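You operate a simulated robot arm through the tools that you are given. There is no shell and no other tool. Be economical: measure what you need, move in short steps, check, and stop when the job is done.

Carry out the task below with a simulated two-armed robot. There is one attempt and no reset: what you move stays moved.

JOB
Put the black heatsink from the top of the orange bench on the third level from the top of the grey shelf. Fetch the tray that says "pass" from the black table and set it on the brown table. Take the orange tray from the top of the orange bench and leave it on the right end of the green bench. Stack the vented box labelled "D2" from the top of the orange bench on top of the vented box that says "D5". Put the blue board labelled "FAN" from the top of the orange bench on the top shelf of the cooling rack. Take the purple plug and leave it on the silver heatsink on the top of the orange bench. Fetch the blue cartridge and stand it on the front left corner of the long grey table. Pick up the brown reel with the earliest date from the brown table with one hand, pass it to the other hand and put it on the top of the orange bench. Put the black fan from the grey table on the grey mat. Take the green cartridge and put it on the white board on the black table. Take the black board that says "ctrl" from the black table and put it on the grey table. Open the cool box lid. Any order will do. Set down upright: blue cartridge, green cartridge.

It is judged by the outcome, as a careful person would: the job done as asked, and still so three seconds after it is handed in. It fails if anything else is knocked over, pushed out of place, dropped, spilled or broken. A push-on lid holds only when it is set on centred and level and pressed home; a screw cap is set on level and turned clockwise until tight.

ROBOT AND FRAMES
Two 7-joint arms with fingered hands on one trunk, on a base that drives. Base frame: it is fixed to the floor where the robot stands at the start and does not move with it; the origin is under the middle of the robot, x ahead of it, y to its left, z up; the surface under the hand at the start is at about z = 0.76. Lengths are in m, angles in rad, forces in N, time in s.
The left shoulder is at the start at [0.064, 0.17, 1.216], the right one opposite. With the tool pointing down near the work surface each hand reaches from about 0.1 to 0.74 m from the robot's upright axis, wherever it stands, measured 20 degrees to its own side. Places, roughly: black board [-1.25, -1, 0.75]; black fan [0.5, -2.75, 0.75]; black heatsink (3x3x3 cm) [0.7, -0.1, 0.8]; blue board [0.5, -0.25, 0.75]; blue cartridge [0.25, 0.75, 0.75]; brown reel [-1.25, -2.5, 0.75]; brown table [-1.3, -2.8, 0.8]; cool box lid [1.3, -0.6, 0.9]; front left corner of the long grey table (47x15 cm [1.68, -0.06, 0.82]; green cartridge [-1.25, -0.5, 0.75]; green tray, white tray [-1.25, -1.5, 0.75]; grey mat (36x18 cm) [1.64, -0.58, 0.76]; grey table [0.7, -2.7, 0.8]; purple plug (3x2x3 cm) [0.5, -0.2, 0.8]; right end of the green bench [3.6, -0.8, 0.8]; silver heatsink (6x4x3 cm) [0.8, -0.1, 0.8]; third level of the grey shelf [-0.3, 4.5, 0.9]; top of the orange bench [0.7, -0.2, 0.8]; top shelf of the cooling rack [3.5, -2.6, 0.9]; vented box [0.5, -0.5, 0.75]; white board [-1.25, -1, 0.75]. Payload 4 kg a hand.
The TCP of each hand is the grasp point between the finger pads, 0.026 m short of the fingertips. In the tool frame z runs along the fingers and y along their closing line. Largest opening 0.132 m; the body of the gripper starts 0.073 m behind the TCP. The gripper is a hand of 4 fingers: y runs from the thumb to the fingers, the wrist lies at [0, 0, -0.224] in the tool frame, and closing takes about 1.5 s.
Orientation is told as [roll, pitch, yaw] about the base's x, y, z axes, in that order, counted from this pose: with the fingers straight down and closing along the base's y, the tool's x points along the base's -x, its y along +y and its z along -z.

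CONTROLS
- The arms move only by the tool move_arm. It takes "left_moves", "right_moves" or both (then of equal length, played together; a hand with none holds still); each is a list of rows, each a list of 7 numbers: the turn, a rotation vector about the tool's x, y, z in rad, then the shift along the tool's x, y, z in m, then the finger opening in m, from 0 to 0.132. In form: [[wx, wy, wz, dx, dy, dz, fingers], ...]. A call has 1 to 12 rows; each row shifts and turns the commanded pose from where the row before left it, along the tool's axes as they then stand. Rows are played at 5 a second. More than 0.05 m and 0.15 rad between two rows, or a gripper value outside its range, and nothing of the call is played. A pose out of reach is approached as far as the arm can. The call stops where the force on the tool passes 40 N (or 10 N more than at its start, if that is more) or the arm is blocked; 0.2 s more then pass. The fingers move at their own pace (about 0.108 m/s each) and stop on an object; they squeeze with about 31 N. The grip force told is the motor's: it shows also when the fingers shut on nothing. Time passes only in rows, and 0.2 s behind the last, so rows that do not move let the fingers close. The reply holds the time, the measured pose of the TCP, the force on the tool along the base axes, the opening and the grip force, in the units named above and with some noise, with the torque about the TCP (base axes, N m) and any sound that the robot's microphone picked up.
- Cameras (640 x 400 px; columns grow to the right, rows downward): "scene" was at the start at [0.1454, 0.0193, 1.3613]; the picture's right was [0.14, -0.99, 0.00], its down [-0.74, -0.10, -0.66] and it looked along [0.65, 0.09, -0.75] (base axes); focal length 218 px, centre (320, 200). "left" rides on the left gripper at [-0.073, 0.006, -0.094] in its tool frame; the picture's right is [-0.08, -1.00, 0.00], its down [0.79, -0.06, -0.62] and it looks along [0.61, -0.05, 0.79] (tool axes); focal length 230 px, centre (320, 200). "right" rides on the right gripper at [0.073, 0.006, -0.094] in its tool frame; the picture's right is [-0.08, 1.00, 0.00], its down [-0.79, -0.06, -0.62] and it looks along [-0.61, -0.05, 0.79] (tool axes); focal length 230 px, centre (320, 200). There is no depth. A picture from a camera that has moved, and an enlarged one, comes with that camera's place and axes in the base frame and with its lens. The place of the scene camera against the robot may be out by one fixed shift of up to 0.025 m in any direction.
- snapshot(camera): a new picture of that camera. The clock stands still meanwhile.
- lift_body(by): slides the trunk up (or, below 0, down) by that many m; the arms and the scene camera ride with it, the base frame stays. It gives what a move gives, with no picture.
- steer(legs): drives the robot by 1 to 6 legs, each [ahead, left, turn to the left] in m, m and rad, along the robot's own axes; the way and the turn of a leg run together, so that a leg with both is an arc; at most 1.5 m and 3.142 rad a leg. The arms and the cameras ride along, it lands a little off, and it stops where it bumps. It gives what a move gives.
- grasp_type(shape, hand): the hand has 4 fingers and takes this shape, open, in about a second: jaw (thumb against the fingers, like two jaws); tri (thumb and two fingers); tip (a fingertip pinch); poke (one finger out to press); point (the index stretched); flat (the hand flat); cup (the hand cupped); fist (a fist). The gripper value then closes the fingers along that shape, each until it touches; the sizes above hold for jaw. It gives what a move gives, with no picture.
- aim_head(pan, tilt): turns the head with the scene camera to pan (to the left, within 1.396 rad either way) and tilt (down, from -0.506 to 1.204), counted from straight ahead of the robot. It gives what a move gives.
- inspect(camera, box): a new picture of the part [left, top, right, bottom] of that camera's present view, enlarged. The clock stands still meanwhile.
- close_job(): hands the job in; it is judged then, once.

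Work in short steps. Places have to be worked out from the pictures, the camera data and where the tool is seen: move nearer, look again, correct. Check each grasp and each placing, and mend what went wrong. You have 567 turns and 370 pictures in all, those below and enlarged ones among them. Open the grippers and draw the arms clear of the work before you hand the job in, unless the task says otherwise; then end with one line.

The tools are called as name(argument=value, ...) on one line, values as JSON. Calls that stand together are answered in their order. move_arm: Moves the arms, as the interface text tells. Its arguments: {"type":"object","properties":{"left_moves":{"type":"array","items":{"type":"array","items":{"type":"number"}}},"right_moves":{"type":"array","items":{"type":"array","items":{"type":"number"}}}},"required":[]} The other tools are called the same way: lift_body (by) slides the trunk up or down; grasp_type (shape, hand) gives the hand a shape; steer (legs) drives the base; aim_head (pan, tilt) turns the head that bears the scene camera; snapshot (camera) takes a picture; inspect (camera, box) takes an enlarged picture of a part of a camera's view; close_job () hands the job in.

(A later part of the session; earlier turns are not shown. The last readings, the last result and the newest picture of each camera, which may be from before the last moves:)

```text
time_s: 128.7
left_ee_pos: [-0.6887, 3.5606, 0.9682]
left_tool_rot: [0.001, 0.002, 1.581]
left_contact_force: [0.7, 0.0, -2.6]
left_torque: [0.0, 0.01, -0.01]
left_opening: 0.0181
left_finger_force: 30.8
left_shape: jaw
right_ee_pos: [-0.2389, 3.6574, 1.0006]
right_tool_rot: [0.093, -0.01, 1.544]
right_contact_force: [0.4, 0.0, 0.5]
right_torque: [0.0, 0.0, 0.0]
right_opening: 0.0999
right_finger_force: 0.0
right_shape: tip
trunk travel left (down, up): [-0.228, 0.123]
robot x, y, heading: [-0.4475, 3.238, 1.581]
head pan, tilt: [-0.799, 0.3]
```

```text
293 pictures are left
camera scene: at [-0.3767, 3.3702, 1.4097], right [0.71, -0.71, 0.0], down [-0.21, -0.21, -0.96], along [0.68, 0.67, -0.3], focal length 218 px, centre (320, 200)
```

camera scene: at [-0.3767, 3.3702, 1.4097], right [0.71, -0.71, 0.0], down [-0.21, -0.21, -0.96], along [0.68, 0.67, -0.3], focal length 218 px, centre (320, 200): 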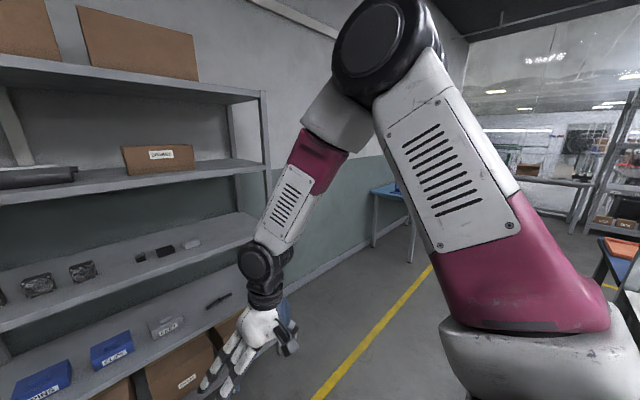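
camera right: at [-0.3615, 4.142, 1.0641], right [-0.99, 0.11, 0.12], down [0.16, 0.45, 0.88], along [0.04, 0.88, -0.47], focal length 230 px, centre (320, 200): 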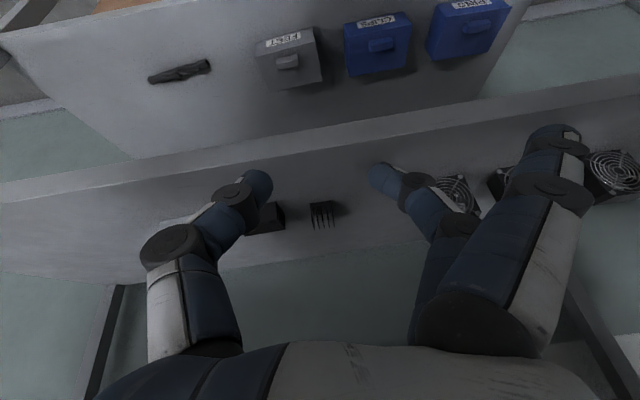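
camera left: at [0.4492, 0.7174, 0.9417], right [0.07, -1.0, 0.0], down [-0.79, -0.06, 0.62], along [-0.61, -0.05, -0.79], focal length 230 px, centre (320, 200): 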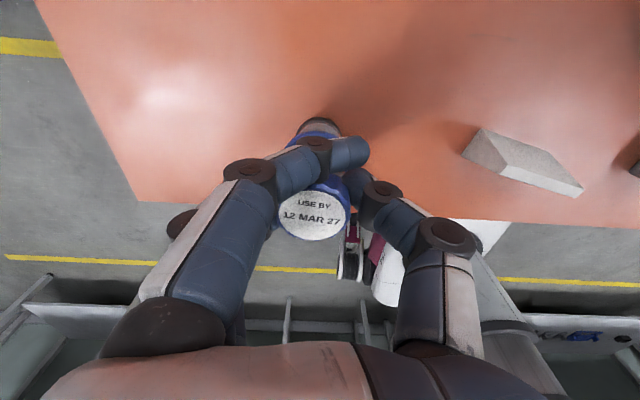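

aim_head(pan=-1.39, tilt=0.25)

snapshot(camera="scene")

```text
time_s: 129.7
left_ee_pos: [-0.6881, 3.5598, 0.967]
left_tool_rot: [0.0, 0.001, 1.581]
left_contact_force: [-0.6, 1.3, -2.1]
left_torque: [0.0, 0.01, -0.01]
left_opening: 0.0179
left_finger_force: 30.8
left_shape: jaw
right_ee_pos: [-0.2396, 3.6561, 1.0018]
right_tool_rot: [0.092, -0.011, 1.545]
right_contact_force: [0.3, -0.2, -0.3]
right_torque: [-0.04, -0.03, 0.0]
right_opening: 0.0995
right_finger_force: 0.0
right_shape: tip
trunk travel left (down, up): [-0.228, 0.123]
robot x, y, heading: [-0.4479, 3.2338, 1.585]
head pan, tilt: [-1.389, 0.25]
```

```text
292 pictures are left
camera scene: at [-0.3513, 3.3222, 1.4144], right [0.19, -0.98, 0.0], down [-0.24, -0.05, -0.97], along [0.95, 0.19, -0.25], focal length 218 px, centre (320, 200)
```

scene: 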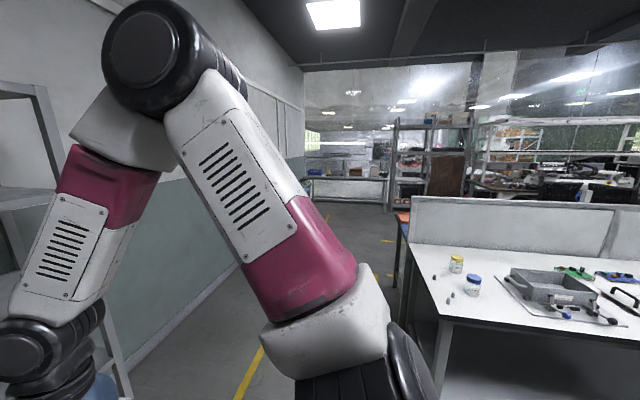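

An aisle runs +x at y≈3.5. Turn to face +x and look ahead.

steer(legs=[[0, 0, -1.585], [0.3, 0.3, 0]])

aim_head(pan=-0.2, tilt=0.3)

snapshot(camera="scene")

```text
time_s: 136.7
left_ee_pos: [0.1636, 3.7843, 0.9682]
left_tool_rot: [0.001, 0.003, 0.022]
left_contact_force: [0.3, 0.1, -3.1]
left_torque: [-0.01, -0.01, 0.02]
left_opening: 0.0181
left_finger_force: 30.8
left_shape: jaw
right_ee_pos: [0.2652, 3.3348, 1.0015]
right_tool_rot: [0.092, -0.01, -0.014]
right_contact_force: [0.4, -0.4, -0.7]
right_torque: [-0.03, -0.03, 0.03]
right_opening: 0.1
right_finger_force: 0.0
right_shape: tip
trunk travel left (down, up): [-0.228, 0.123]
robot x, y, heading: [-0.1596, 3.5415, 0.022]
head pan, tilt: [-1.389, 0.25]
```

```text
time_s: 138.1
left_ee_pos: [0.1627, 3.7834, 0.9679]
left_tool_rot: [-0.001, 0.002, 0.023]
left_contact_force: [-0.3, -0.1, -2.0]
left_torque: [-0.01, -0.02, 0.05]
left_opening: 0.018
left_finger_force: 30.8
left_shape: jaw
right_ee_pos: [0.2649, 3.3341, 1.0005]
right_tool_rot: [0.092, -0.01, -0.015]
right_contact_force: [-0.2, 0.8, -0.7]
right_torque: [0.03, 0.05, 0.04]
right_opening: 0.0998
right_finger_force: 0.1
right_shape: tip
trunk travel left (down, up): [-0.228, 0.123]
robot x, y, heading: [-0.161, 3.5386, 0.026]
head pan, tilt: [-0.201, 0.3]
```

```text
291 pictures are left
camera scene: at [0.0017, 3.5337, 1.4097], right [-0.18, -0.98, 0.0], down [-0.29, 0.05, -0.96], along [0.94, -0.17, -0.3], focal length 218 px, centre (320, 200)
```

scene: 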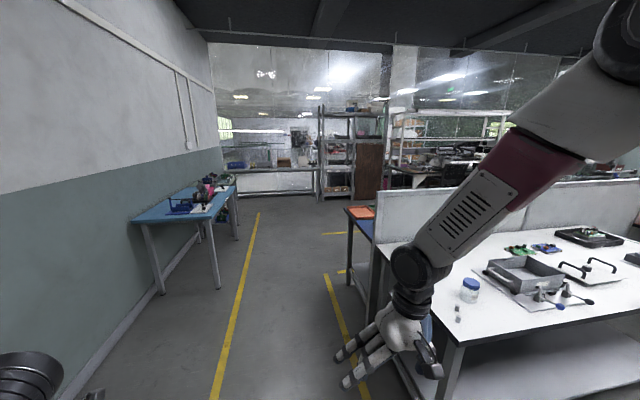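

Aisle is clear; drive 2.45 m ahead.

steer(legs=[[1.25, 0, -0.026], [1.2, 0, 0]])

aim_head(pan=-1.39, tilt=0.3)

snapshot(camera="scene")

aim_head(pan=-0.4, tilt=0.3)

snapshot(camera="scene")

```text
time_s: 150.0
left_ee_pos: [2.6099, 3.731, 0.9674]
left_tool_rot: [-0.001, 0.002, -0.023]
left_contact_force: [0.5, -0.1, -3.2]
left_torque: [0.02, -0.05, -0.02]
left_opening: 0.0178
left_finger_force: 31.4
left_shape: jaw
right_ee_pos: [2.693, 3.2784, 1.0011]
right_tool_rot: [0.092, -0.008, -0.063]
right_contact_force: [-0.5, -0.5, 0.3]
right_torque: [-0.02, 0.04, 0.0]
right_opening: 0.0996
right_finger_force: 0.2
right_shape: tip
trunk travel left (down, up): [-0.228, 0.123]
robot x, y, heading: [2.2803, 3.506, -0.021]
head pan, tilt: [-0.201, 0.3]
```

```text
time_s: 151.4
left_ee_pos: [2.611, 3.732, 0.9674]
left_tool_rot: [0.001, 0.002, -0.024]
left_contact_force: [0.7, 0.7, -2.4]
left_torque: [-0.04, -0.02, 0.0]
left_opening: 0.018
left_finger_force: 30.6
left_shape: jaw
right_ee_pos: [2.6921, 3.2789, 1.0015]
right_tool_rot: [0.092, -0.01, -0.062]
right_contact_force: [-0.3, 0.0, 0.8]
right_torque: [0.02, -0.03, -0.01]
right_opening: 0.0998
right_finger_force: 0.1
right_shape: tip
trunk travel left (down, up): [-0.228, 0.123]
robot x, y, heading: [2.2811, 3.5073, -0.025]
head pan, tilt: [-1.389, 0.3]
```

```text
290 pictures are left
camera scene: at [2.3612, 3.4188, 1.4097], right [-0.99, -0.16, 0.0], down [-0.05, 0.29, -0.96], along [0.15, -0.94, -0.3], focal length 218 px, centre (320, 200)
```

scene: 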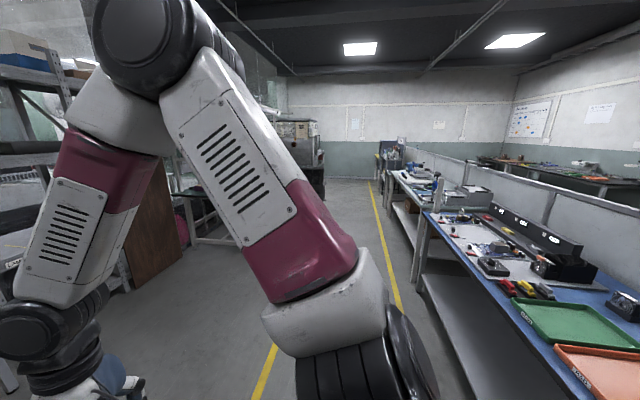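

```text
time_s: 152.6
left_ee_pos: [2.6109, 3.7322, 0.9679]
left_tool_rot: [-0.001, 0.002, -0.024]
left_contact_force: [-0.3, -0.1, -2.3]
left_torque: [-0.02, 0.02, 0.0]
left_opening: 0.0179
left_finger_force: 31.1
left_shape: jaw
right_ee_pos: [2.6912, 3.2783, 1.0016]
right_tool_rot: [0.094, -0.011, -0.064]
right_contact_force: [0.2, -0.1, -0.2]
right_torque: [-0.02, -0.02, 0.02]
right_opening: 0.0996
right_finger_force: 0.1
right_shape: tip
trunk travel left (down, up): [-0.228, 0.123]
robot x, y, heading: [2.2761, 3.5068, -0.028]
head pan, tilt: [-0.4, 0.3]
```

```text
289 pictures are left
camera scene: at [2.4316, 3.4725, 1.4097], right [-0.41, -0.91, 0.0], down [-0.27, 0.12, -0.96], along [0.87, -0.39, -0.3], focal length 218 px, centre (320, 200)
```

scene: 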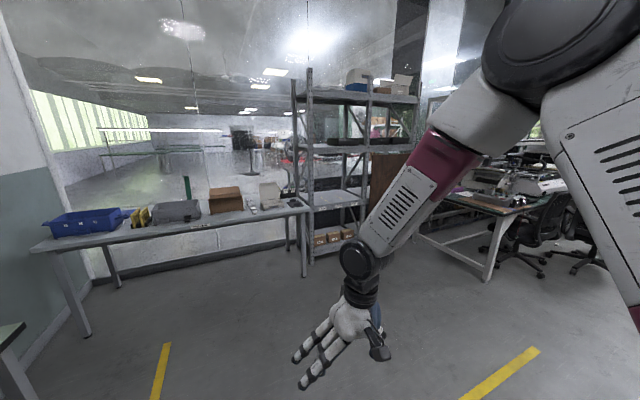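

Clear aisle along x≈2.35. Turn to face -y and drive down.

steer(legs=[[0.1, 0, 0], [0, 0, -1.545], [1.4, 0, 0], [1.0, 0, 0]])

aim_head(pan=-0.5, tilt=0.4)

snapshot(camera="scene")

```text
time_s: 168.9
left_ee_pos: [2.6844, 0.7811, 0.9669]
left_tool_rot: [0.0, 0.002, -1.53]
left_contact_force: [-0.6, 0.1, -2.8]
left_torque: [0.0, 0.05, 0.02]
left_opening: 0.0179
left_finger_force: 30.8
left_shape: jaw
right_ee_pos: [2.2377, 0.6705, 1.0011]
right_tool_rot: [0.094, -0.01, -1.568]
right_contact_force: [-0.1, 0.0, 0.5]
right_torque: [0.01, 0.0, -0.03]
right_opening: 0.0996
right_finger_force: 0.1
right_shape: tip
trunk travel left (down, up): [-0.228, 0.123]
robot x, y, heading: [2.439, 1.0956, -1.531]
head pan, tilt: [-0.4, 0.3]
```

```text
time_s: 169.6
left_ee_pos: [2.6851, 0.7819, 0.9674]
left_tool_rot: [0.0, 0.001, -1.531]
left_contact_force: [0.2, 0.0, -2.1]
left_torque: [0.02, 0.01, 0.01]
left_opening: 0.0178
left_finger_force: 30.7
left_shape: jaw
right_ee_pos: [2.2377, 0.6706, 1.0022]
right_tool_rot: [0.092, -0.01, -1.568]
right_contact_force: [0.4, 0.5, -0.2]
right_torque: [0.0, -0.03, -0.03]
right_opening: 0.0997
right_finger_force: 0.0
right_shape: tip
trunk travel left (down, up): [-0.228, 0.123]
robot x, y, heading: [2.4338, 1.0979, -1.532]
head pan, tilt: [-0.499, 0.4]
```

```text
288 pictures are left
camera scene: at [2.4059, 0.9633, 1.4005], right [-0.9, 0.44, 0.0], down [0.17, 0.35, -0.92], along [-0.41, -0.83, -0.39], focal length 218 px, centre (320, 200)
```

scene: 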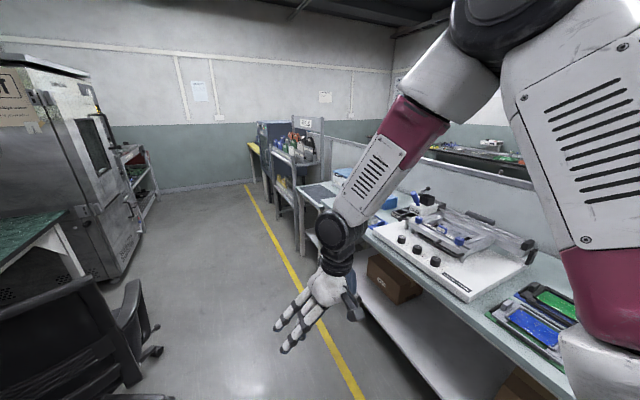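

aim_head(pan=-0.75, tilt=0.5)

steer(legs=[[0.5, 0, -0.04]])

snapshot(camera="scene")

```text
time_s: 170.3
left_ee_pos: [2.6851, 0.7823, 0.9679]
left_tool_rot: [0.001, 0.004, -1.531]
left_contact_force: [-0.4, 0.2, -2.7]
left_torque: [-0.02, 0.03, 0.01]
left_opening: 0.018
left_finger_force: 30.7
left_shape: jaw
right_ee_pos: [2.2383, 0.6711, 1.001]
right_tool_rot: [0.093, -0.011, -1.568]
right_contact_force: [0.4, 0.2, 0.5]
right_torque: [0.02, 0.04, 0.01]
right_opening: 0.0994
right_finger_force: 0.0
right_shape: tip
trunk travel left (down, up): [-0.228, 0.123]
robot x, y, heading: [2.4358, 1.1004, -1.531]
head pan, tilt: [-0.75, 0.499]
```

```text
time_s: 173.3
left_ee_pos: [2.682, 0.2747, 0.9672]
left_tool_rot: [0.001, 0.002, -1.57]
left_contact_force: [0.0, -0.1, -3.6]
left_torque: [0.0, 0.02, -0.03]
left_opening: 0.0182
left_finger_force: 30.7
left_shape: jaw
right_ee_pos: [2.232, 0.1827, 1.001]
right_tool_rot: [0.093, -0.01, -1.607]
right_contact_force: [-0.6, -0.9, 0.2]
right_torque: [0.02, 0.0, -0.04]
right_opening: 0.0995
right_finger_force: 0.1
right_shape: tip
trunk travel left (down, up): [-0.228, 0.123]
robot x, y, heading: [2.4484, 0.6056, -1.57]
head pan, tilt: [-0.75, 0.499]
```

```text
287 pictures are left
camera scene: at [2.3929, 0.4824, 1.3913], right [-0.73, 0.68, 0.0], down [0.33, 0.35, -0.88], along [-0.6, -0.64, -0.48], focal length 218 px, centre (320, 200)
```

scene: 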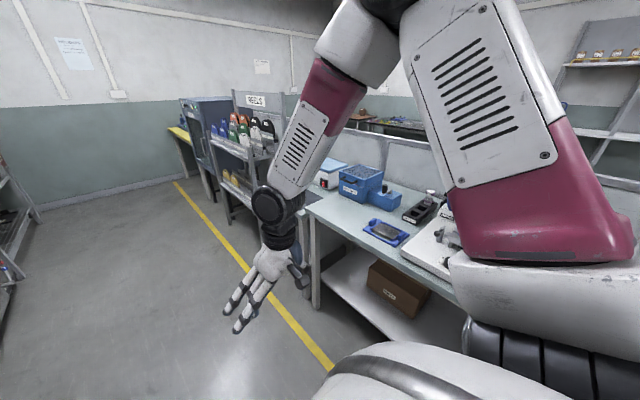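

Turn to face the table (-x).

steer(legs=[[0.35, 0, 0], [0, 0, -1.571]])

aim_head(pan=0.0, tilt=0.55)

snapshot(camera="scene")

aim_head(pan=0.6, tilt=0.5)

snapshot(camera="scene")

```text
time_s: 179.4
left_ee_pos: [2.1253, 0.0067, 0.9677]
left_tool_rot: [-0.001, 0.002, -3.131]
left_contact_force: [0.5, 0.6, -1.2]
left_torque: [-0.04, 0.01, 0.04]
left_opening: 0.0179
left_finger_force: 31.4
left_shape: jaw
right_ee_pos: [2.0289, 0.4569, 1.0015]
right_tool_rot: [0.093, -0.011, 3.113]
right_contact_force: [0.1, 0.2, 0.6]
right_torque: [0.01, 0.0, 0.01]
right_opening: 0.0996
right_finger_force: 0.1
right_shape: tip
trunk travel left (down, up): [-0.228, 0.123]
robot x, y, heading: [2.4521, 0.2457, -3.128]
head pan, tilt: [-0.75, 0.499]
```

```text
time_s: 180.5
left_ee_pos: [2.1257, 0.0079, 0.9687]
left_tool_rot: [0.001, 0.002, -3.131]
left_contact_force: [-0.3, 0.3, -2.4]
left_torque: [0.03, 0.01, 0.0]
left_opening: 0.0181
left_finger_force: 30.6
left_shape: jaw
right_ee_pos: [2.0283, 0.4569, 1.0006]
right_tool_rot: [0.091, -0.011, 3.116]
right_contact_force: [0.6, 0.5, 0.3]
right_torque: [0.03, -0.01, -0.02]
right_opening: 0.0997
right_finger_force: 0.0
right_shape: tip
trunk travel left (down, up): [-0.228, 0.123]
robot x, y, heading: [2.4514, 0.2496, -3.131]
head pan, tilt: [0.0, 0.55]
```

```text
286 pictures are left
camera scene: at [2.3069, 0.2535, 1.3867], right [-0.01, 1.0, 0.0], down [0.52, 0.01, -0.85], along [-0.85, -0.01, -0.52], focal length 218 px, centre (320, 200)
```

scene: 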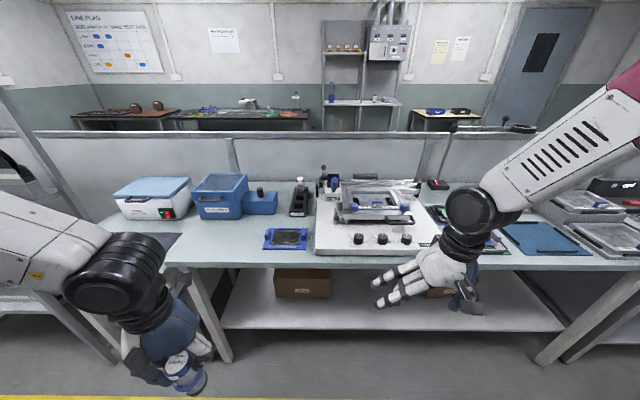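

```text
time_s: 181.5
left_ee_pos: [2.1254, 0.0069, 0.9667]
left_tool_rot: [0.0, 0.003, -3.131]
left_contact_force: [-0.5, 0.2, -2.9]
left_torque: [-0.02, -0.01, -0.02]
left_opening: 0.0181
left_finger_force: 31.5
left_shape: jaw
right_ee_pos: [2.0284, 0.4568, 1.001]
right_tool_rot: [0.092, -0.011, 3.114]
right_contact_force: [0.0, 0.0, 0.3]
right_torque: [0.01, 0.03, 0.02]
right_opening: 0.0997
right_finger_force: 0.0
right_shape: tip
trunk travel left (down, up): [-0.228, 0.123]
robot x, y, heading: [2.4489, 0.2492, -3.133]
head pan, tilt: [0.6, 0.499]
```

```text
285 pictures are left
camera scene: at [2.3221, 0.2023, 1.3913], right [-0.57, 0.82, 0.0], down [0.39, 0.27, -0.88], along [-0.72, -0.5, -0.48], focal length 218 px, centre (320, 200)
```

scene: 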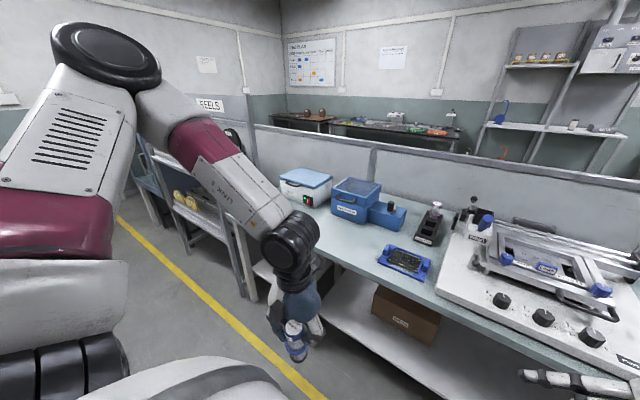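

aim_head(pan=0.35, tilt=0.7)

inspect(camera="scene", box=[120, 60, 440, 260])

```text
time_s: 182.2
left_ee_pos: [2.1253, 0.0075, 0.9665]
left_tool_rot: [0.001, 0.002, -3.131]
left_contact_force: [-0.2, -0.8, -2.3]
left_torque: [0.03, 0.0, -0.02]
left_opening: 0.0179
left_finger_force: 31.0
left_shape: jaw
right_ee_pos: [2.0286, 0.4567, 1.0007]
right_tool_rot: [0.092, -0.011, 3.115]
right_contact_force: [-0.2, -0.2, -1.3]
right_torque: [0.01, 0.0, 0.02]
right_opening: 0.0996
right_finger_force: 0.2
right_shape: tip
trunk travel left (down, up): [-0.228, 0.123]
robot x, y, heading: [2.4508, 0.2469, -3.132]
head pan, tilt: [0.351, 0.7]
```

```text
2.00 times, centred on (280, 160) of scene
camera zoom: at [2.3173, 0.2243, 1.3736], right [-0.35, 0.94, 0.0], down [0.6, 0.23, -0.77], along [-0.72, -0.27, -0.64], focal length 436 px, centre (400, 280)
```

zoom: 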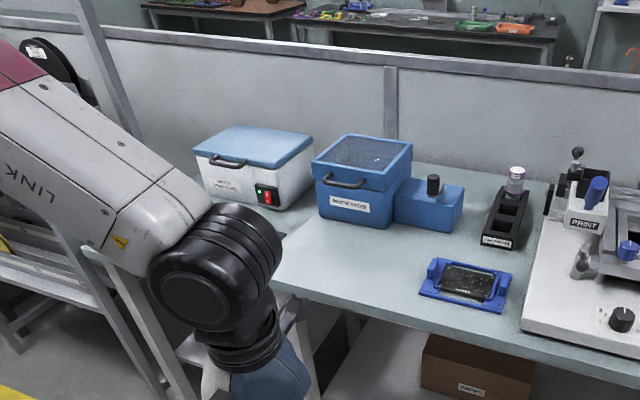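

Target spot for the cartridge ≈[1.67,-0.16]. Raise the right hand, drive 0.3 toward the table and 0.17 left.

move_arm(right_moves=[[0, 0, 0, 0.03, 0, -0.04, 0.1], [0, 0, 0, 0.03, 0, -0.04, 0.1], [0, 0, 0, 0.03, 0, -0.03, 0.1]])

steer(legs=[[0.28, 0.17, 0]])

snapshot(camera="left")

snapshot(camera="scene")

```text
time_s: 183.1
left_ee_pos: [2.1256, 0.0072, 0.9673]
left_tool_rot: [0.002, 0.002, -3.13]
left_contact_force: [-0.4, 0.2, -1.9]
left_torque: [0.03, 0.05, 0.0]
left_opening: 0.0179
left_finger_force: 31.2
left_shape: jaw
right_ee_pos: [2.121, 0.4647, 1.1103]
right_tool_rot: [0.092, -0.013, 3.114]
right_contact_force: [1.4, 0.5, -0.5]
right_torque: [0.01, 0.05, 0.04]
right_opening: 0.0999
right_finger_force: 0.0
right_shape: tip
trunk travel left (down, up): [-0.228, 0.123]
robot x, y, heading: [2.4487, 0.2458, -3.128]
head pan, tilt: [0.351, 0.7]
```

```text
time_s: 185.2
left_ee_pos: [1.8467, -0.1653, 0.9663]
left_tool_rot: [0.0, 0.004, -3.13]
left_contact_force: [-0.6, -0.6, -2.7]
left_torque: [0.03, -0.04, -0.01]
left_opening: 0.0179
left_finger_force: 30.8
left_shape: jaw
right_ee_pos: [1.8418, 0.2899, 1.1102]
right_tool_rot: [0.092, -0.01, 3.115]
right_contact_force: [0.3, -0.2, 0.3]
right_torque: [0.02, 0.02, 0.01]
right_opening: 0.0999
right_finger_force: 0.1
right_shape: tip
trunk travel left (down, up): [-0.228, 0.123]
robot x, y, heading: [2.1674, 0.0725, -3.122]
head pan, tilt: [0.351, 0.7]
```

```text
283 pictures are left
camera left: at [1.7733, -0.1714, 1.0606], right [-0.09, 1.0, 0.0], down [0.78, 0.07, 0.62], along [0.62, 0.06, -0.79], focal length 230 px, centre (320, 200)
```

left: 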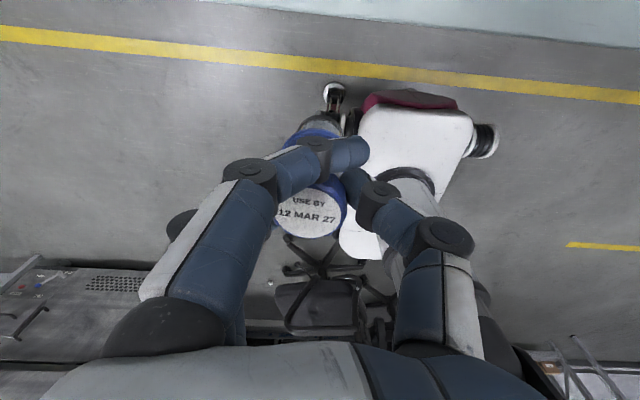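

```text
282 pictures are left
camera scene: at [2.0381, 0.0515, 1.3735], right [-0.35, 0.93, 0.0], down [0.6, 0.23, -0.76], along [-0.71, -0.27, -0.64], focal length 218 px, centre (320, 200)
```

scene: 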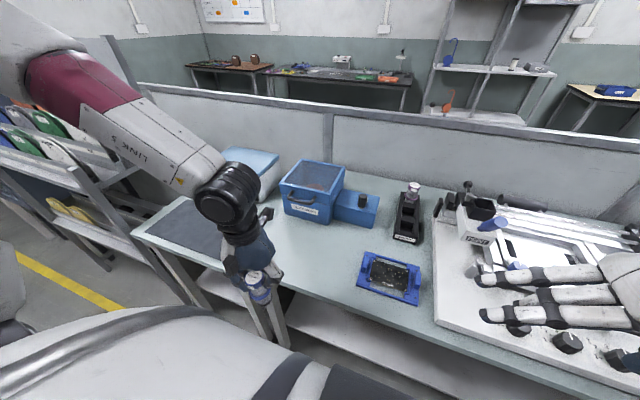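

Move the cartridge to ≈[1.69,-0.17] and lower to z≈0.87.

move_arm(left_moves=[[0, 0, 0, -0.04, 0, 0, 0.0], [0, 0, 0, -0.04, 0, 0, 0.0], [0, 0, 0, -0.04, 0.003, 0, 0.0], [0, 0, 0, -0.037, 0.003, 0, 0.0], [0, 0, 0, 0, 0, 0.04, 0.0], [0, 0, 0, 0, 0, 0.04, 0.0], [0, 0, 0, 0, 0, 0.01, 0.0], [0, 0, 0, 0, 0, 0, 0.0]])

snapshot(camera="left")

snapshot(camera="scene")

```text
time_s: 186.7
left_ee_pos: [1.6865, -0.1667, 0.9016]
left_tool_rot: [-0.006, -0.012, -3.133]
left_contact_force: [5.8, 1.0, 24.2]
left_torque: [-0.23, -0.36, 0.08]
left_opening: 0.0211
left_finger_force: 30.6
left_shape: jaw
right_ee_pos: [1.8414, 0.2908, 1.1119]
right_tool_rot: [0.092, -0.011, 3.115]
right_contact_force: [0.0, 0.6, 0.1]
right_torque: [0.02, -0.07, 0.0]
right_opening: 0.0995
right_finger_force: 0.0
right_shape: tip
trunk travel left (down, up): [-0.228, 0.123]
robot x, y, heading: [2.1758, 0.0745, -3.132]
head pan, tilt: [0.351, 0.7]
stopped in row 7 (left hand): the force on the tool passed its limit at 45 N (the readings are from after the stop); the commanded pose is now the measured one
```

```text
281 pictures are left
camera left: at [1.6141, -0.1742, 0.996], right [-0.09, 1.0, 0.01], down [0.79, 0.07, 0.61], along [0.61, 0.06, -0.79], focal length 230 px, centre (320, 200)
```

left: 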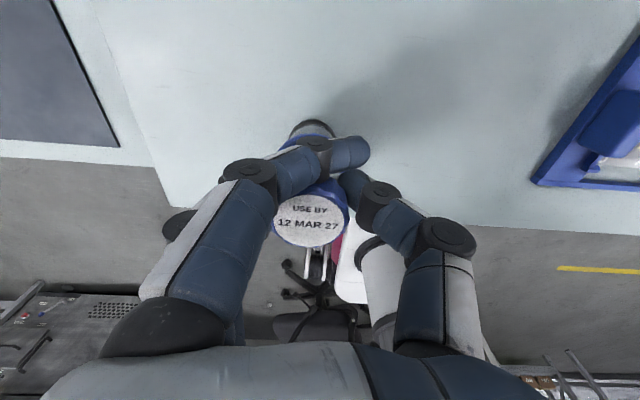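

```text
280 pictures are left
camera scene: at [2.0404, 0.0524, 1.3742], right [-0.36, 0.93, 0.0], down [0.6, 0.23, -0.77], along [-0.72, -0.27, -0.64], focal length 218 px, centre (320, 200)
```

scene: 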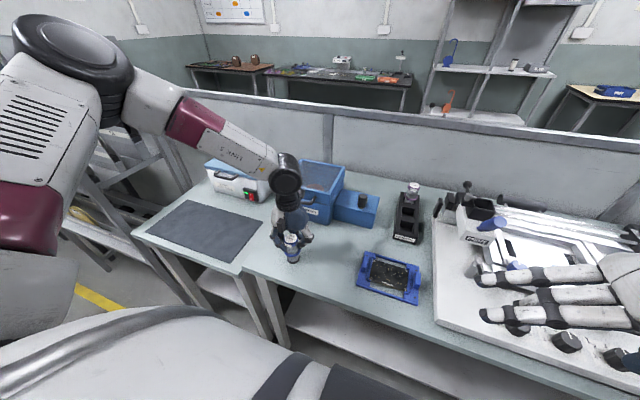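

The long table is higher (z≈0.82), and the cartridge is already on it near its front-left corner. Relieve the pressure, open and lift.

move_arm(left_moves=[[0, 0, 0, 0, 0, -0.002, 0.02], [0, 0, 0, 0, 0, 0, 0.02]])

inspect(camera="scene", box=[240, 200, 340, 280])

```text
time_s: 187.2
left_ee_pos: [1.6877, -0.1692, 0.9004]
left_tool_rot: [-0.003, -0.006, -3.13]
left_contact_force: [-0.2, -1.2, -1.4]
left_torque: [0.0, 0.03, -0.03]
left_opening: 0.0183
left_finger_force: 26.2
left_shape: jaw
right_ee_pos: [1.8419, 0.2907, 1.1091]
right_tool_rot: [0.094, -0.01, 3.116]
right_contact_force: [-0.6, 0.6, -0.3]
right_torque: [0.03, 0.01, 0.0]
right_opening: 0.0997
right_finger_force: 0.0
right_shape: tip
trunk travel left (down, up): [-0.228, 0.123]
robot x, y, heading: [2.1711, 0.0761, -3.133]
head pan, tilt: [0.351, 0.7]
```

```text
5.00 times, centred on (290, 240) of scene
camera zoom: at [2.0386, 0.0522, 1.3733], right [-0.35, 0.93, 0.0], down [0.6, 0.23, -0.77], along [-0.72, -0.27, -0.64], focal length 1091 px, centre (470, 0)
```

zoom: 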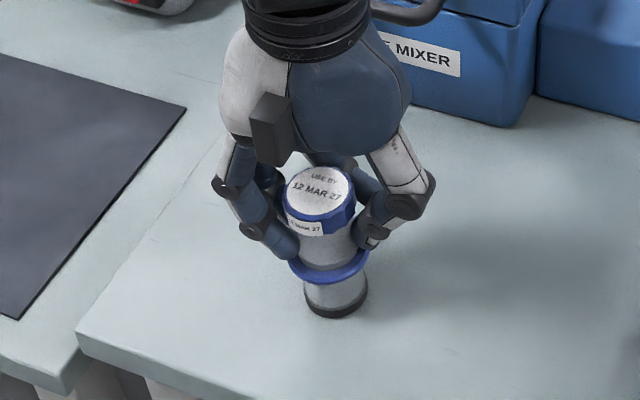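

move_arm(left_moves=[[0, 0, 0, 0, 0, 0.002, 0.02], [0, 0, 0, 0, 0, 0, 0.04], [0, 0, 0, 0, 0, 0, 0.07], [0, 0, 0, 0, 0, 0, 0.1], [0, 0, 0, 0, 0, 0, 0.13], [0, 0, 0, 0, 0, 0, 0.13], [0, 0, 0, 0, 0, -0.04, 0.13], [0, 0, 0, 0, 0, -0.04, 0.13], [0, 0, 0, 0, 0, -0.04, 0.13]])

snapshot(camera="left")

```text
time_s: 189.2
left_ee_pos: [1.687, -0.1691, 1.0203]
left_tool_rot: [-0.007, -0.009, -3.132]
left_contact_force: [1.3, 0.0, 0.7]
left_torque: [0.01, 0.05, 0.02]
left_opening: 0.13
left_finger_force: 0.1
left_shape: jaw
right_ee_pos: [1.8424, 0.29, 1.1104]
right_tool_rot: [0.094, -0.011, 3.116]
right_contact_force: [0.2, 0.1, 0.9]
right_torque: [0.02, 0.03, 0.01]
right_opening: 0.1
right_finger_force: 0.0
right_shape: tip
trunk travel left (down, up): [-0.228, 0.123]
robot x, y, heading: [2.1684, 0.0746, -3.129]
head pan, tilt: [0.351, 0.7]
```

```text
278 pictures are left
camera left: at [1.6155, -0.1764, 1.1148], right [-0.09, 1.0, 0.01], down [0.79, 0.07, 0.61], along [0.61, 0.06, -0.79], focal length 230 px, centre (320, 200)
```

left: 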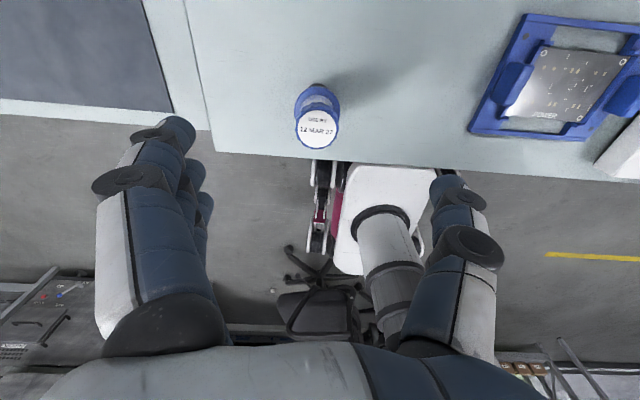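

Cartridge stands well. Next the cool box: drive left 0.6 m and look.

steer(legs=[[0, 0.6, 0]])

aim_head(pan=0.0, tilt=0.6)

snapshot(camera="scene")

inspect(camera="scene", box=[230, 90, 450, 240])

```text
time_s: 195.0
left_ee_pos: [1.6868, -0.7689, 1.0208]
left_tool_rot: [-0.005, -0.009, 3.14]
left_contact_force: [0.3, 0.1, -0.3]
left_torque: [0.01, -0.01, -0.01]
left_opening: 0.1297
left_finger_force: 0.0
left_shape: jaw
right_ee_pos: [1.8466, -0.309, 1.1098]
right_tool_rot: [0.093, -0.011, 3.103]
right_contact_force: [0.3, 0.6, -0.4]
right_torque: [0.0, 0.02, 0.0]
right_opening: 0.0998
right_finger_force: 0.0
right_shape: tip
trunk travel left (down, up): [-0.228, 0.123]
robot x, y, heading: [2.1739, -0.5305, 3.14]
head pan, tilt: [0.351, 0.7]
```

```text
time_s: 195.9
left_ee_pos: [1.6865, -0.7683, 1.0205]
left_tool_rot: [-0.005, -0.009, 3.141]
left_contact_force: [-0.4, -0.1, -1.5]
left_torque: [-0.01, 0.02, -0.01]
left_opening: 0.1302
left_finger_force: 0.0
left_shape: jaw
right_ee_pos: [1.8471, -0.3089, 1.1104]
right_tool_rot: [0.093, -0.011, 3.104]
right_contact_force: [-0.3, 0.4, -0.1]
right_torque: [0.0, 0.0, -0.03]
right_opening: 0.0999
right_finger_force: 0.0
right_shape: tip
trunk travel left (down, up): [-0.228, 0.123]
robot x, y, heading: [2.1755, -0.5313, 3.139]
head pan, tilt: [0.0, 0.6]
```

```text
277 pictures are left
camera scene: at [2.0334, -0.5217, 1.3822], right [0.0, 1.0, 0.0], down [0.57, 0.0, -0.82], along [-0.82, 0.0, -0.57], focal length 218 px, centre (320, 200)
```

scene: 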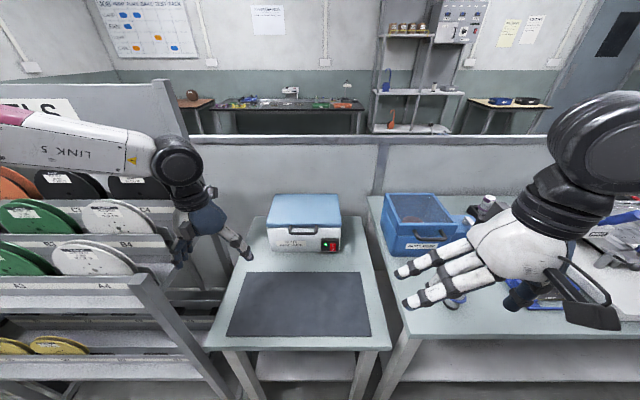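

```text
2.67 times, centred on (340, 165) of scene
camera zoom: at [2.0334, -0.5217, 1.3822], right [0.0, 1.0, 0.0], down [0.57, 0.0, -0.82], along [-0.82, 0.0, -0.57], focal length 582 px, centre (267, 293)
```

zoom: 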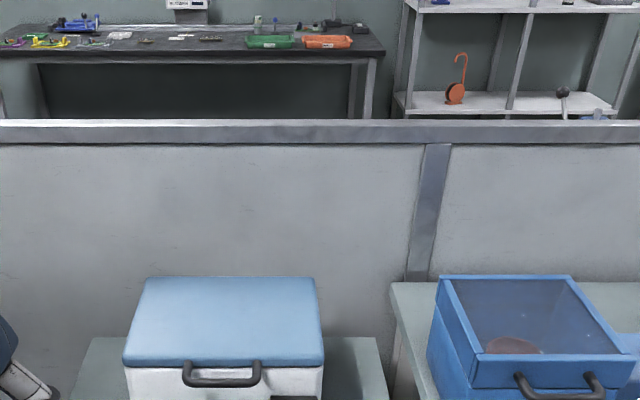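

I see the cool box with a hinged lid and a handle at its front (≈[1.52,-0.575,0.9]). I pitch the left hand forward to look with its camera.

move_arm(left_moves=[[0, -0.13, 0, 0, -0.02, 0, 0.13], [0, -0.13, 0, 0, -0.03, 0, 0.13], [0, -0.13, 0, 0, -0.03, 0, 0.13], [0, -0.13, 0, 0, -0.03, 0, 0.13], [0, -0.13, 0, 0, -0.03, 0, 0.13], [0, -0.13, 0, 0, -0.03, 0, 0.13], [0, -0.13, 0, 0, -0.03, 0, 0.13], [0, 0, 0, 0, 0, 0, 0.13]])

snapshot(camera="left")

```text
time_s: 197.7
left_ee_pos: [1.6884, -0.5687, 1.0212]
left_tool_rot: [-0.012, -0.921, -3.135]
left_contact_force: [-0.6, -0.4, -0.9]
left_torque: [0.01, -0.02, -0.02]
left_opening: 0.1298
left_finger_force: 0.1
left_shape: jaw
right_ee_pos: [1.8462, -0.31, 1.1115]
right_tool_rot: [0.093, -0.012, 3.103]
right_contact_force: [0.1, 0.0, 0.6]
right_torque: [0.01, 0.0, -0.01]
right_opening: 0.0998
right_finger_force: 0.0
right_shape: tip
trunk travel left (down, up): [-0.228, 0.123]
robot x, y, heading: [2.1761, -0.5269, -3.141]
head pan, tilt: [0.0, 0.6]
```

```text
275 pictures are left
camera left: at [1.7183, -0.5741, 1.1353], right [-0.04, 1.0, 0.07], down [0.97, 0.06, -0.25], along [-0.25, 0.05, -0.97], focal length 230 px, centre (320, 200)
```

left: 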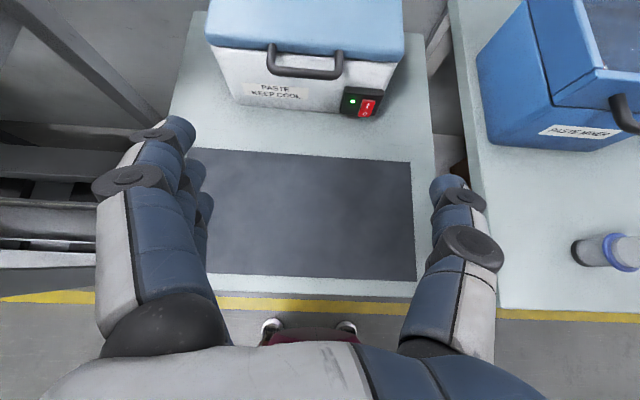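

Clear view: the handle bar is at ≈[1.48,-0.588,0.88], lid front lip ≈x 1.45. I drive 8 cm closer and switch the left hand to the pointing shape to see where the index lies.

steer(legs=[[0.08, 0, 0]])

move_arm(left_moves=[[0, 0, 0, 0.045, 0, -0.01, 0.13], [0, 0, 0, 0.03, 0, -0.03, 0.13]])

grasp_type(hand="left", shape="point")

snapshot(camera="left")

snapshot(camera="scene")

```text
time_s: 198.7
left_ee_pos: [1.6101, -0.5671, 1.0197]
left_tool_rot: [-0.007, -0.918, -3.138]
left_contact_force: [-0.6, 0.2, -0.1]
left_torque: [0.01, 0.0, -0.02]
left_opening: 0.1299
left_finger_force: 0.2
left_shape: jaw
right_ee_pos: [1.7698, -0.3102, 1.1097]
right_tool_rot: [0.092, -0.01, 3.103]
right_contact_force: [-0.5, 1.0, 0.4]
right_torque: [0.0, 0.0, 0.01]
right_opening: 0.1
right_finger_force: 0.1
right_shape: tip
trunk travel left (down, up): [-0.228, 0.123]
robot x, y, heading: [2.0935, -0.5235, 3.141]
head pan, tilt: [0.0, 0.6]
```

```text
time_s: 199.3
left_ee_pos: [1.6882, -0.5664, 0.9836]
left_tool_rot: [-0.009, -0.919, -3.136]
left_contact_force: [0.2, 0.2, -0.6]
left_torque: [-0.01, -0.01, -0.01]
left_opening: 0.1297
left_finger_force: 0.0
left_shape: jaw
right_ee_pos: [1.7709, -0.3082, 1.11]
right_tool_rot: [0.092, -0.011, 3.103]
right_contact_force: [0.6, 0.0, 0.5]
right_torque: [0.0, 0.04, 0.03]
right_opening: 0.1
right_finger_force: 0.1
right_shape: tip
trunk travel left (down, up): [-0.228, 0.123]
robot x, y, heading: [2.0971, -0.5321, 3.145]
head pan, tilt: [0.0, 0.6]
```

```text
time_s: 200.2
left_ee_pos: [1.6878, -0.5661, 0.9825]
left_tool_rot: [-0.01, -0.918, -3.138]
left_contact_force: [-0.2, -0.4, 0.6]
left_torque: [0.01, 0.01, 0.04]
left_opening: 0.1261
left_finger_force: 0.1
left_shape: point
right_ee_pos: [1.7702, -0.3095, 1.1103]
right_tool_rot: [0.092, -0.011, 3.105]
right_contact_force: [-0.3, -0.7, -0.2]
right_torque: [-0.03, 0.0, -0.01]
right_opening: 0.0998
right_finger_force: 0.1
right_shape: tip
trunk travel left (down, up): [-0.228, 0.123]
robot x, y, heading: [2.0971, -0.5297, 3.139]
head pan, tilt: [0.0, 0.6]
```

```text
274 pictures are left
camera left: at [1.718, -0.573, 1.0984], right [-0.04, 1.0, 0.07], down [0.97, 0.06, -0.25], along [-0.25, 0.05, -0.97], focal length 230 px, centre (320, 200)
```

left: 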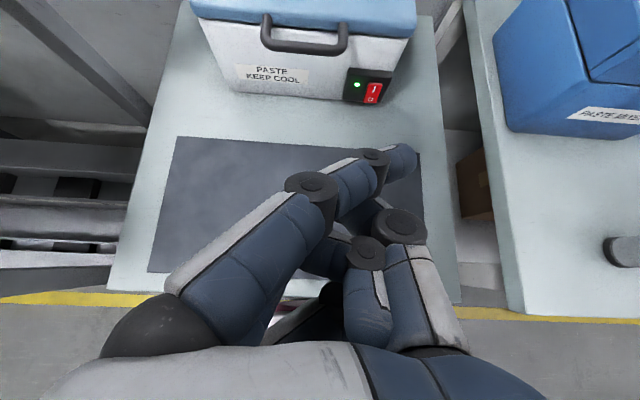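

```text
273 pictures are left
camera scene: at [1.9561, -0.5215, 1.3822], right [0.0, 1.0, 0.0], down [0.56, 0.0, -0.83], along [-0.83, 0.0, -0.56], focal length 218 px, centre (320, 200)
```

scene: 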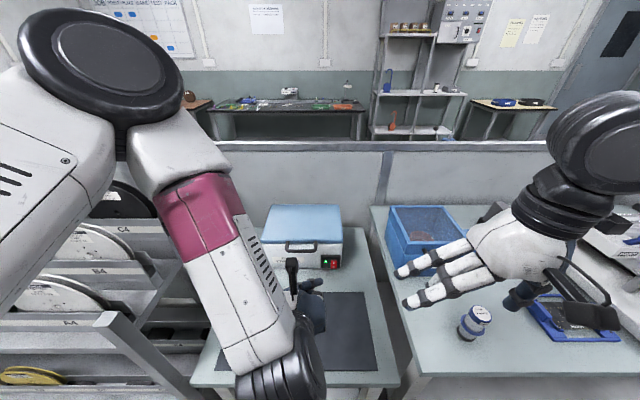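

The point finger is oblique. I try the "poke" shape to see its geometry.

grasp_type(hand="left", shape="poke")

snapshot(camera="left")

grasp_type(hand="left", shape="flat")

snapshot(camera="left")

```text
time_s: 201.1
left_ee_pos: [1.6891, -0.5676, 0.9845]
left_tool_rot: [-0.009, -0.918, -3.14]
left_contact_force: [-0.3, 0.3, 0.7]
left_torque: [0.01, 0.0, 0.01]
left_opening: 0.0
left_finger_force: 0.0
left_shape: poke
right_ee_pos: [1.7702, -0.3098, 1.111]
right_tool_rot: [0.093, -0.011, 3.102]
right_contact_force: [-0.5, 0.0, -0.7]
right_torque: [-0.04, -0.03, 0.01]
right_opening: 0.1
right_finger_force: 0.1
right_shape: tip
trunk travel left (down, up): [-0.228, 0.123]
robot x, y, heading: [2.0937, -0.5281, 3.142]
head pan, tilt: [0.0, 0.6]
```

```text
272 pictures are left
camera left: at [1.718, -0.573, 1.0983], right [-0.04, 1.0, 0.07], down [0.97, 0.06, -0.25], along [-0.25, 0.05, -0.97], focal length 230 px, centre (320, 200)
```

left: 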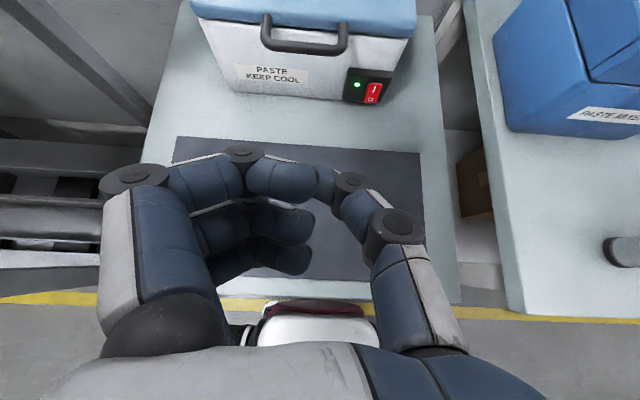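

```text
time_s: 202.0
left_ee_pos: [1.6883, -0.5671, 0.9834]
left_tool_rot: [-0.009, -0.917, -3.137]
left_contact_force: [-0.3, -0.8, -0.4]
left_torque: [0.02, 0.01, 0.02]
left_opening: 0.1258
left_finger_force: 0.0
left_shape: flat
right_ee_pos: [1.7687, -0.3099, 1.11]
right_tool_rot: [0.093, -0.01, 3.103]
right_contact_force: [0.0, -0.8, -0.3]
right_torque: [-0.04, 0.0, -0.02]
right_opening: 0.0998
right_finger_force: 0.1
right_shape: tip
trunk travel left (down, up): [-0.228, 0.123]
robot x, y, heading: [2.0943, -0.5321, 3.144]
head pan, tilt: [0.0, 0.6]
```

```text
271 pictures are left
camera left: at [1.718, -0.573, 1.0983], right [-0.04, 1.0, 0.07], down [0.97, 0.06, -0.25], along [-0.25, 0.05, -0.97], focal length 230 px, centre (320, 200)
```

left: 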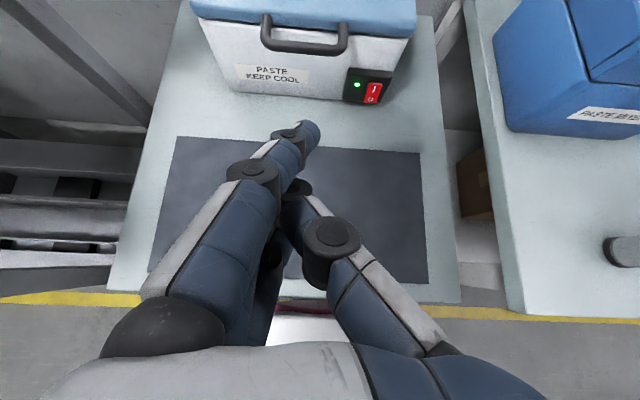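

Better: pinch the handle bar with thumb inside the loop. I set the left hand to tip, straighten it and try a 90° yaw.

grasp_type(hand="left", shape="tip")

move_arm(left_moves=[[0, 0.13, 0, 0, 0, -0.01, 0.06], [0, 0.13, 0, 0, 0, -0.01, 0.06], [0, 0.13, 0, 0, 0, -0.01, 0.06], [0, 0.13, 0, 0, 0, -0.01, 0.06], [0, 0.13, 0, 0, 0, -0.01, 0.06], [0, 0.13, 0, 0, 0, -0.01, 0.06], [0, 0.138, 0, 0, 0, 0, 0.06]])

move_arm(left_moves=[[0, 0, -0.1428, 0, 0, 0, 0.06], [0, 0, -0.1428, 0, 0, 0, 0.06], [0, 0, -0.1428, 0, 0, 0, 0.06], [0, 0, -0.1428, 0, 0, 0, 0.06], [0, 0, -0.1428, 0, 0, 0, 0.06], [0, 0, -0.1428, 0, 0, 0, 0.06], [0, 0, -0.1428, 0, 0, 0, 0.06], [0, 0, -0.1428, 0, 0, 0, 0.06], [0, 0, -0.1428, 0, 0, 0, 0.06], [0, 0, -0.1428, 0, 0, 0, 0.06], [0, 0, -0.1428, 0, 0, 0, 0.06]])

snapshot(camera="left")

```text
time_s: 202.9
left_ee_pos: [1.6889, -0.5663, 0.9826]
left_tool_rot: [-0.009, -0.918, -3.137]
left_contact_force: [0.3, -1.1, -0.8]
left_torque: [0.02, -0.02, 0.02]
left_opening: 0.1323
left_finger_force: 0.1
left_shape: tip
right_ee_pos: [1.7698, -0.309, 1.1096]
right_tool_rot: [0.094, -0.01, 3.103]
right_contact_force: [-0.1, 0.8, -0.8]
right_torque: [0.01, 0.04, -0.03]
right_opening: 0.1
right_finger_force: 0.1
right_shape: tip
trunk travel left (down, up): [-0.228, 0.123]
robot x, y, heading: [2.096, -0.53, 3.143]
head pan, tilt: [0.0, 0.6]
```

```text
time_s: 204.5
left_ee_pos: [1.7221, -0.5683, 1.034]
left_tool_rot: [-0.006, 0.002, 3.139]
left_contact_force: [-0.3, 0.9, -0.8]
left_torque: [-0.01, -0.01, 0.02]
left_opening: 0.0608
left_finger_force: 0.0
left_shape: tip
right_ee_pos: [1.7703, -0.3083, 1.1099]
right_tool_rot: [0.092, -0.008, 3.103]
right_contact_force: [0.5, 0.3, 0.8]
right_torque: [0.01, -0.01, -0.01]
right_opening: 0.1
right_finger_force: 0.1
right_shape: tip
trunk travel left (down, up): [-0.228, 0.123]
robot x, y, heading: [2.0979, -0.5338, 3.145]
head pan, tilt: [0.0, 0.6]
```

```text
time_s: 206.9
left_ee_pos: [1.7216, -0.5677, 1.0329]
left_tool_rot: [0.0, 0.006, -1.573]
left_contact_force: [-0.4, 0.1, 0.3]
left_torque: [-0.03, -0.01, 0.01]
left_opening: 0.0607
left_finger_force: 0.0
left_shape: tip
right_ee_pos: [1.77, -0.3102, 1.1103]
right_tool_rot: [0.094, -0.011, 3.105]
right_contact_force: [0.0, -0.2, -0.1]
right_torque: [0.04, -0.03, -0.03]
right_opening: 0.0999
right_finger_force: 0.0
right_shape: tip
trunk travel left (down, up): [-0.228, 0.123]
robot x, y, heading: [2.0942, -0.5275, 3.135]
head pan, tilt: [0.0, 0.6]
```

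```text
270 pictures are left
camera left: at [1.7264, -0.6408, 1.1269], right [-1.0, -0.08, 0.0], down [-0.06, 0.78, 0.62], along [-0.05, 0.62, -0.78], focal length 230 px, centre (320, 200)
```

left: 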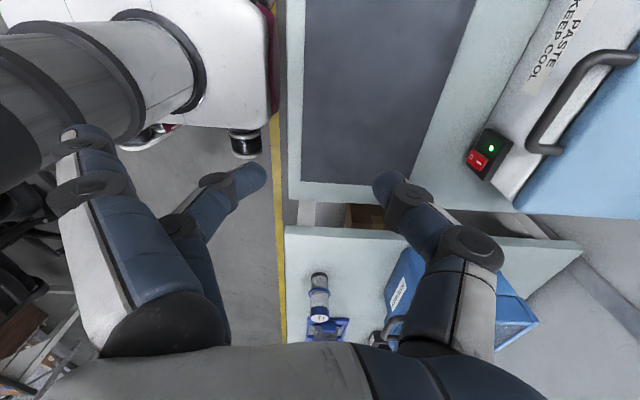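

Yaw works: thumb toward the box. Move above the handle (TCP ≈[1.49,-0.592,0.96]).

move_arm(left_moves=[[0, 0, 0, -0.004, -0.045, 0, 0.05], [0, 0, 0, -0.004, -0.045, 0, 0.05], [0, 0, 0, -0.004, -0.045, 0, 0.05], [0, 0, 0, -0.004, -0.045, 0.01, 0.05], [0, 0, 0, -0.004, -0.045, 0.02, 0.04], [0, 0, 0, -0.004, 0, 0.03, 0.04], [0, 0, 0, 0, 0, 0.01, 0.04], [0, 0, 0, 0, 0, 0, 0.04]])

snapshot(camera="left")

```text
time_s: 208.7
left_ee_pos: [1.4934, -0.5919, 0.9664]
left_tool_rot: [0.0, 0.005, -1.574]
left_contact_force: [0.5, -0.4, -0.7]
left_torque: [0.03, 0.01, -0.01]
left_opening: 0.0405
left_finger_force: 0.1
left_shape: tip
right_ee_pos: [1.7706, -0.3102, 1.1101]
right_tool_rot: [0.093, -0.01, 3.103]
right_contact_force: [-0.5, 0.5, 0.2]
right_torque: [-0.01, -0.02, -0.03]
right_opening: 0.0998
right_finger_force: 0.0
right_shape: tip
trunk travel left (down, up): [-0.228, 0.123]
robot x, y, heading: [2.0948, -0.5323, 3.146]
head pan, tilt: [0.0, 0.6]
```

```text
269 pictures are left
camera left: at [1.5011, -0.6651, 1.0587], right [-1.0, -0.07, 0.0], down [-0.06, 0.78, 0.62], along [-0.05, 0.62, -0.78], focal length 230 px, centre (320, 200)
```

left: 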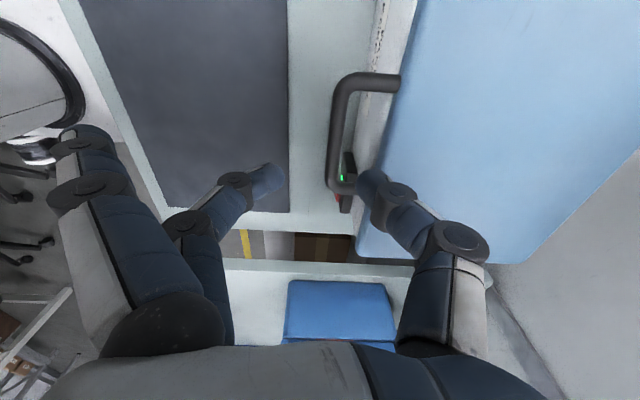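

Bar at x≈1.482, lid edge 1.446. Shift −6 mm and lower so the thumb enters the loop.

move_arm(left_moves=[[0, 0, 0, 0.006, -0.006, 0.02, 0.04], [0, 0, 0, 0, 0, 0.025, 0.04], [0, 0, 0, 0, 0, 0, 0.04]])

snapshot(camera="left")

```text
time_s: 209.5
left_ee_pos: [1.4892, -0.5837, 0.9198]
left_tool_rot: [0.0, 0.006, -1.575]
left_contact_force: [-0.1, -0.3, 0.3]
left_torque: [0.0, 0.01, -0.01]
left_opening: 0.0403
left_finger_force: 0.0
left_shape: tip
right_ee_pos: [1.7703, -0.3081, 1.1108]
right_tool_rot: [0.091, -0.011, 3.103]
right_contact_force: [-0.8, -0.4, 0.3]
right_torque: [0.0, -0.02, 0.0]
right_opening: 0.0999
right_finger_force: 0.2
right_shape: tip
trunk travel left (down, up): [-0.228, 0.123]
robot x, y, heading: [2.093, -0.5321, 3.144]
head pan, tilt: [0.0, 0.6]
```

```text
268 pictures are left
camera left: at [1.4954, -0.6582, 1.0119], right [-1.0, -0.07, 0.0], down [-0.06, 0.78, 0.62], along [-0.05, 0.62, -0.78], focal length 230 px, centre (320, 200)
```

left: 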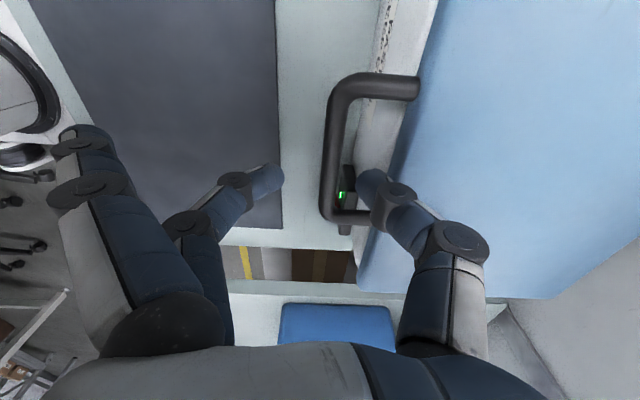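

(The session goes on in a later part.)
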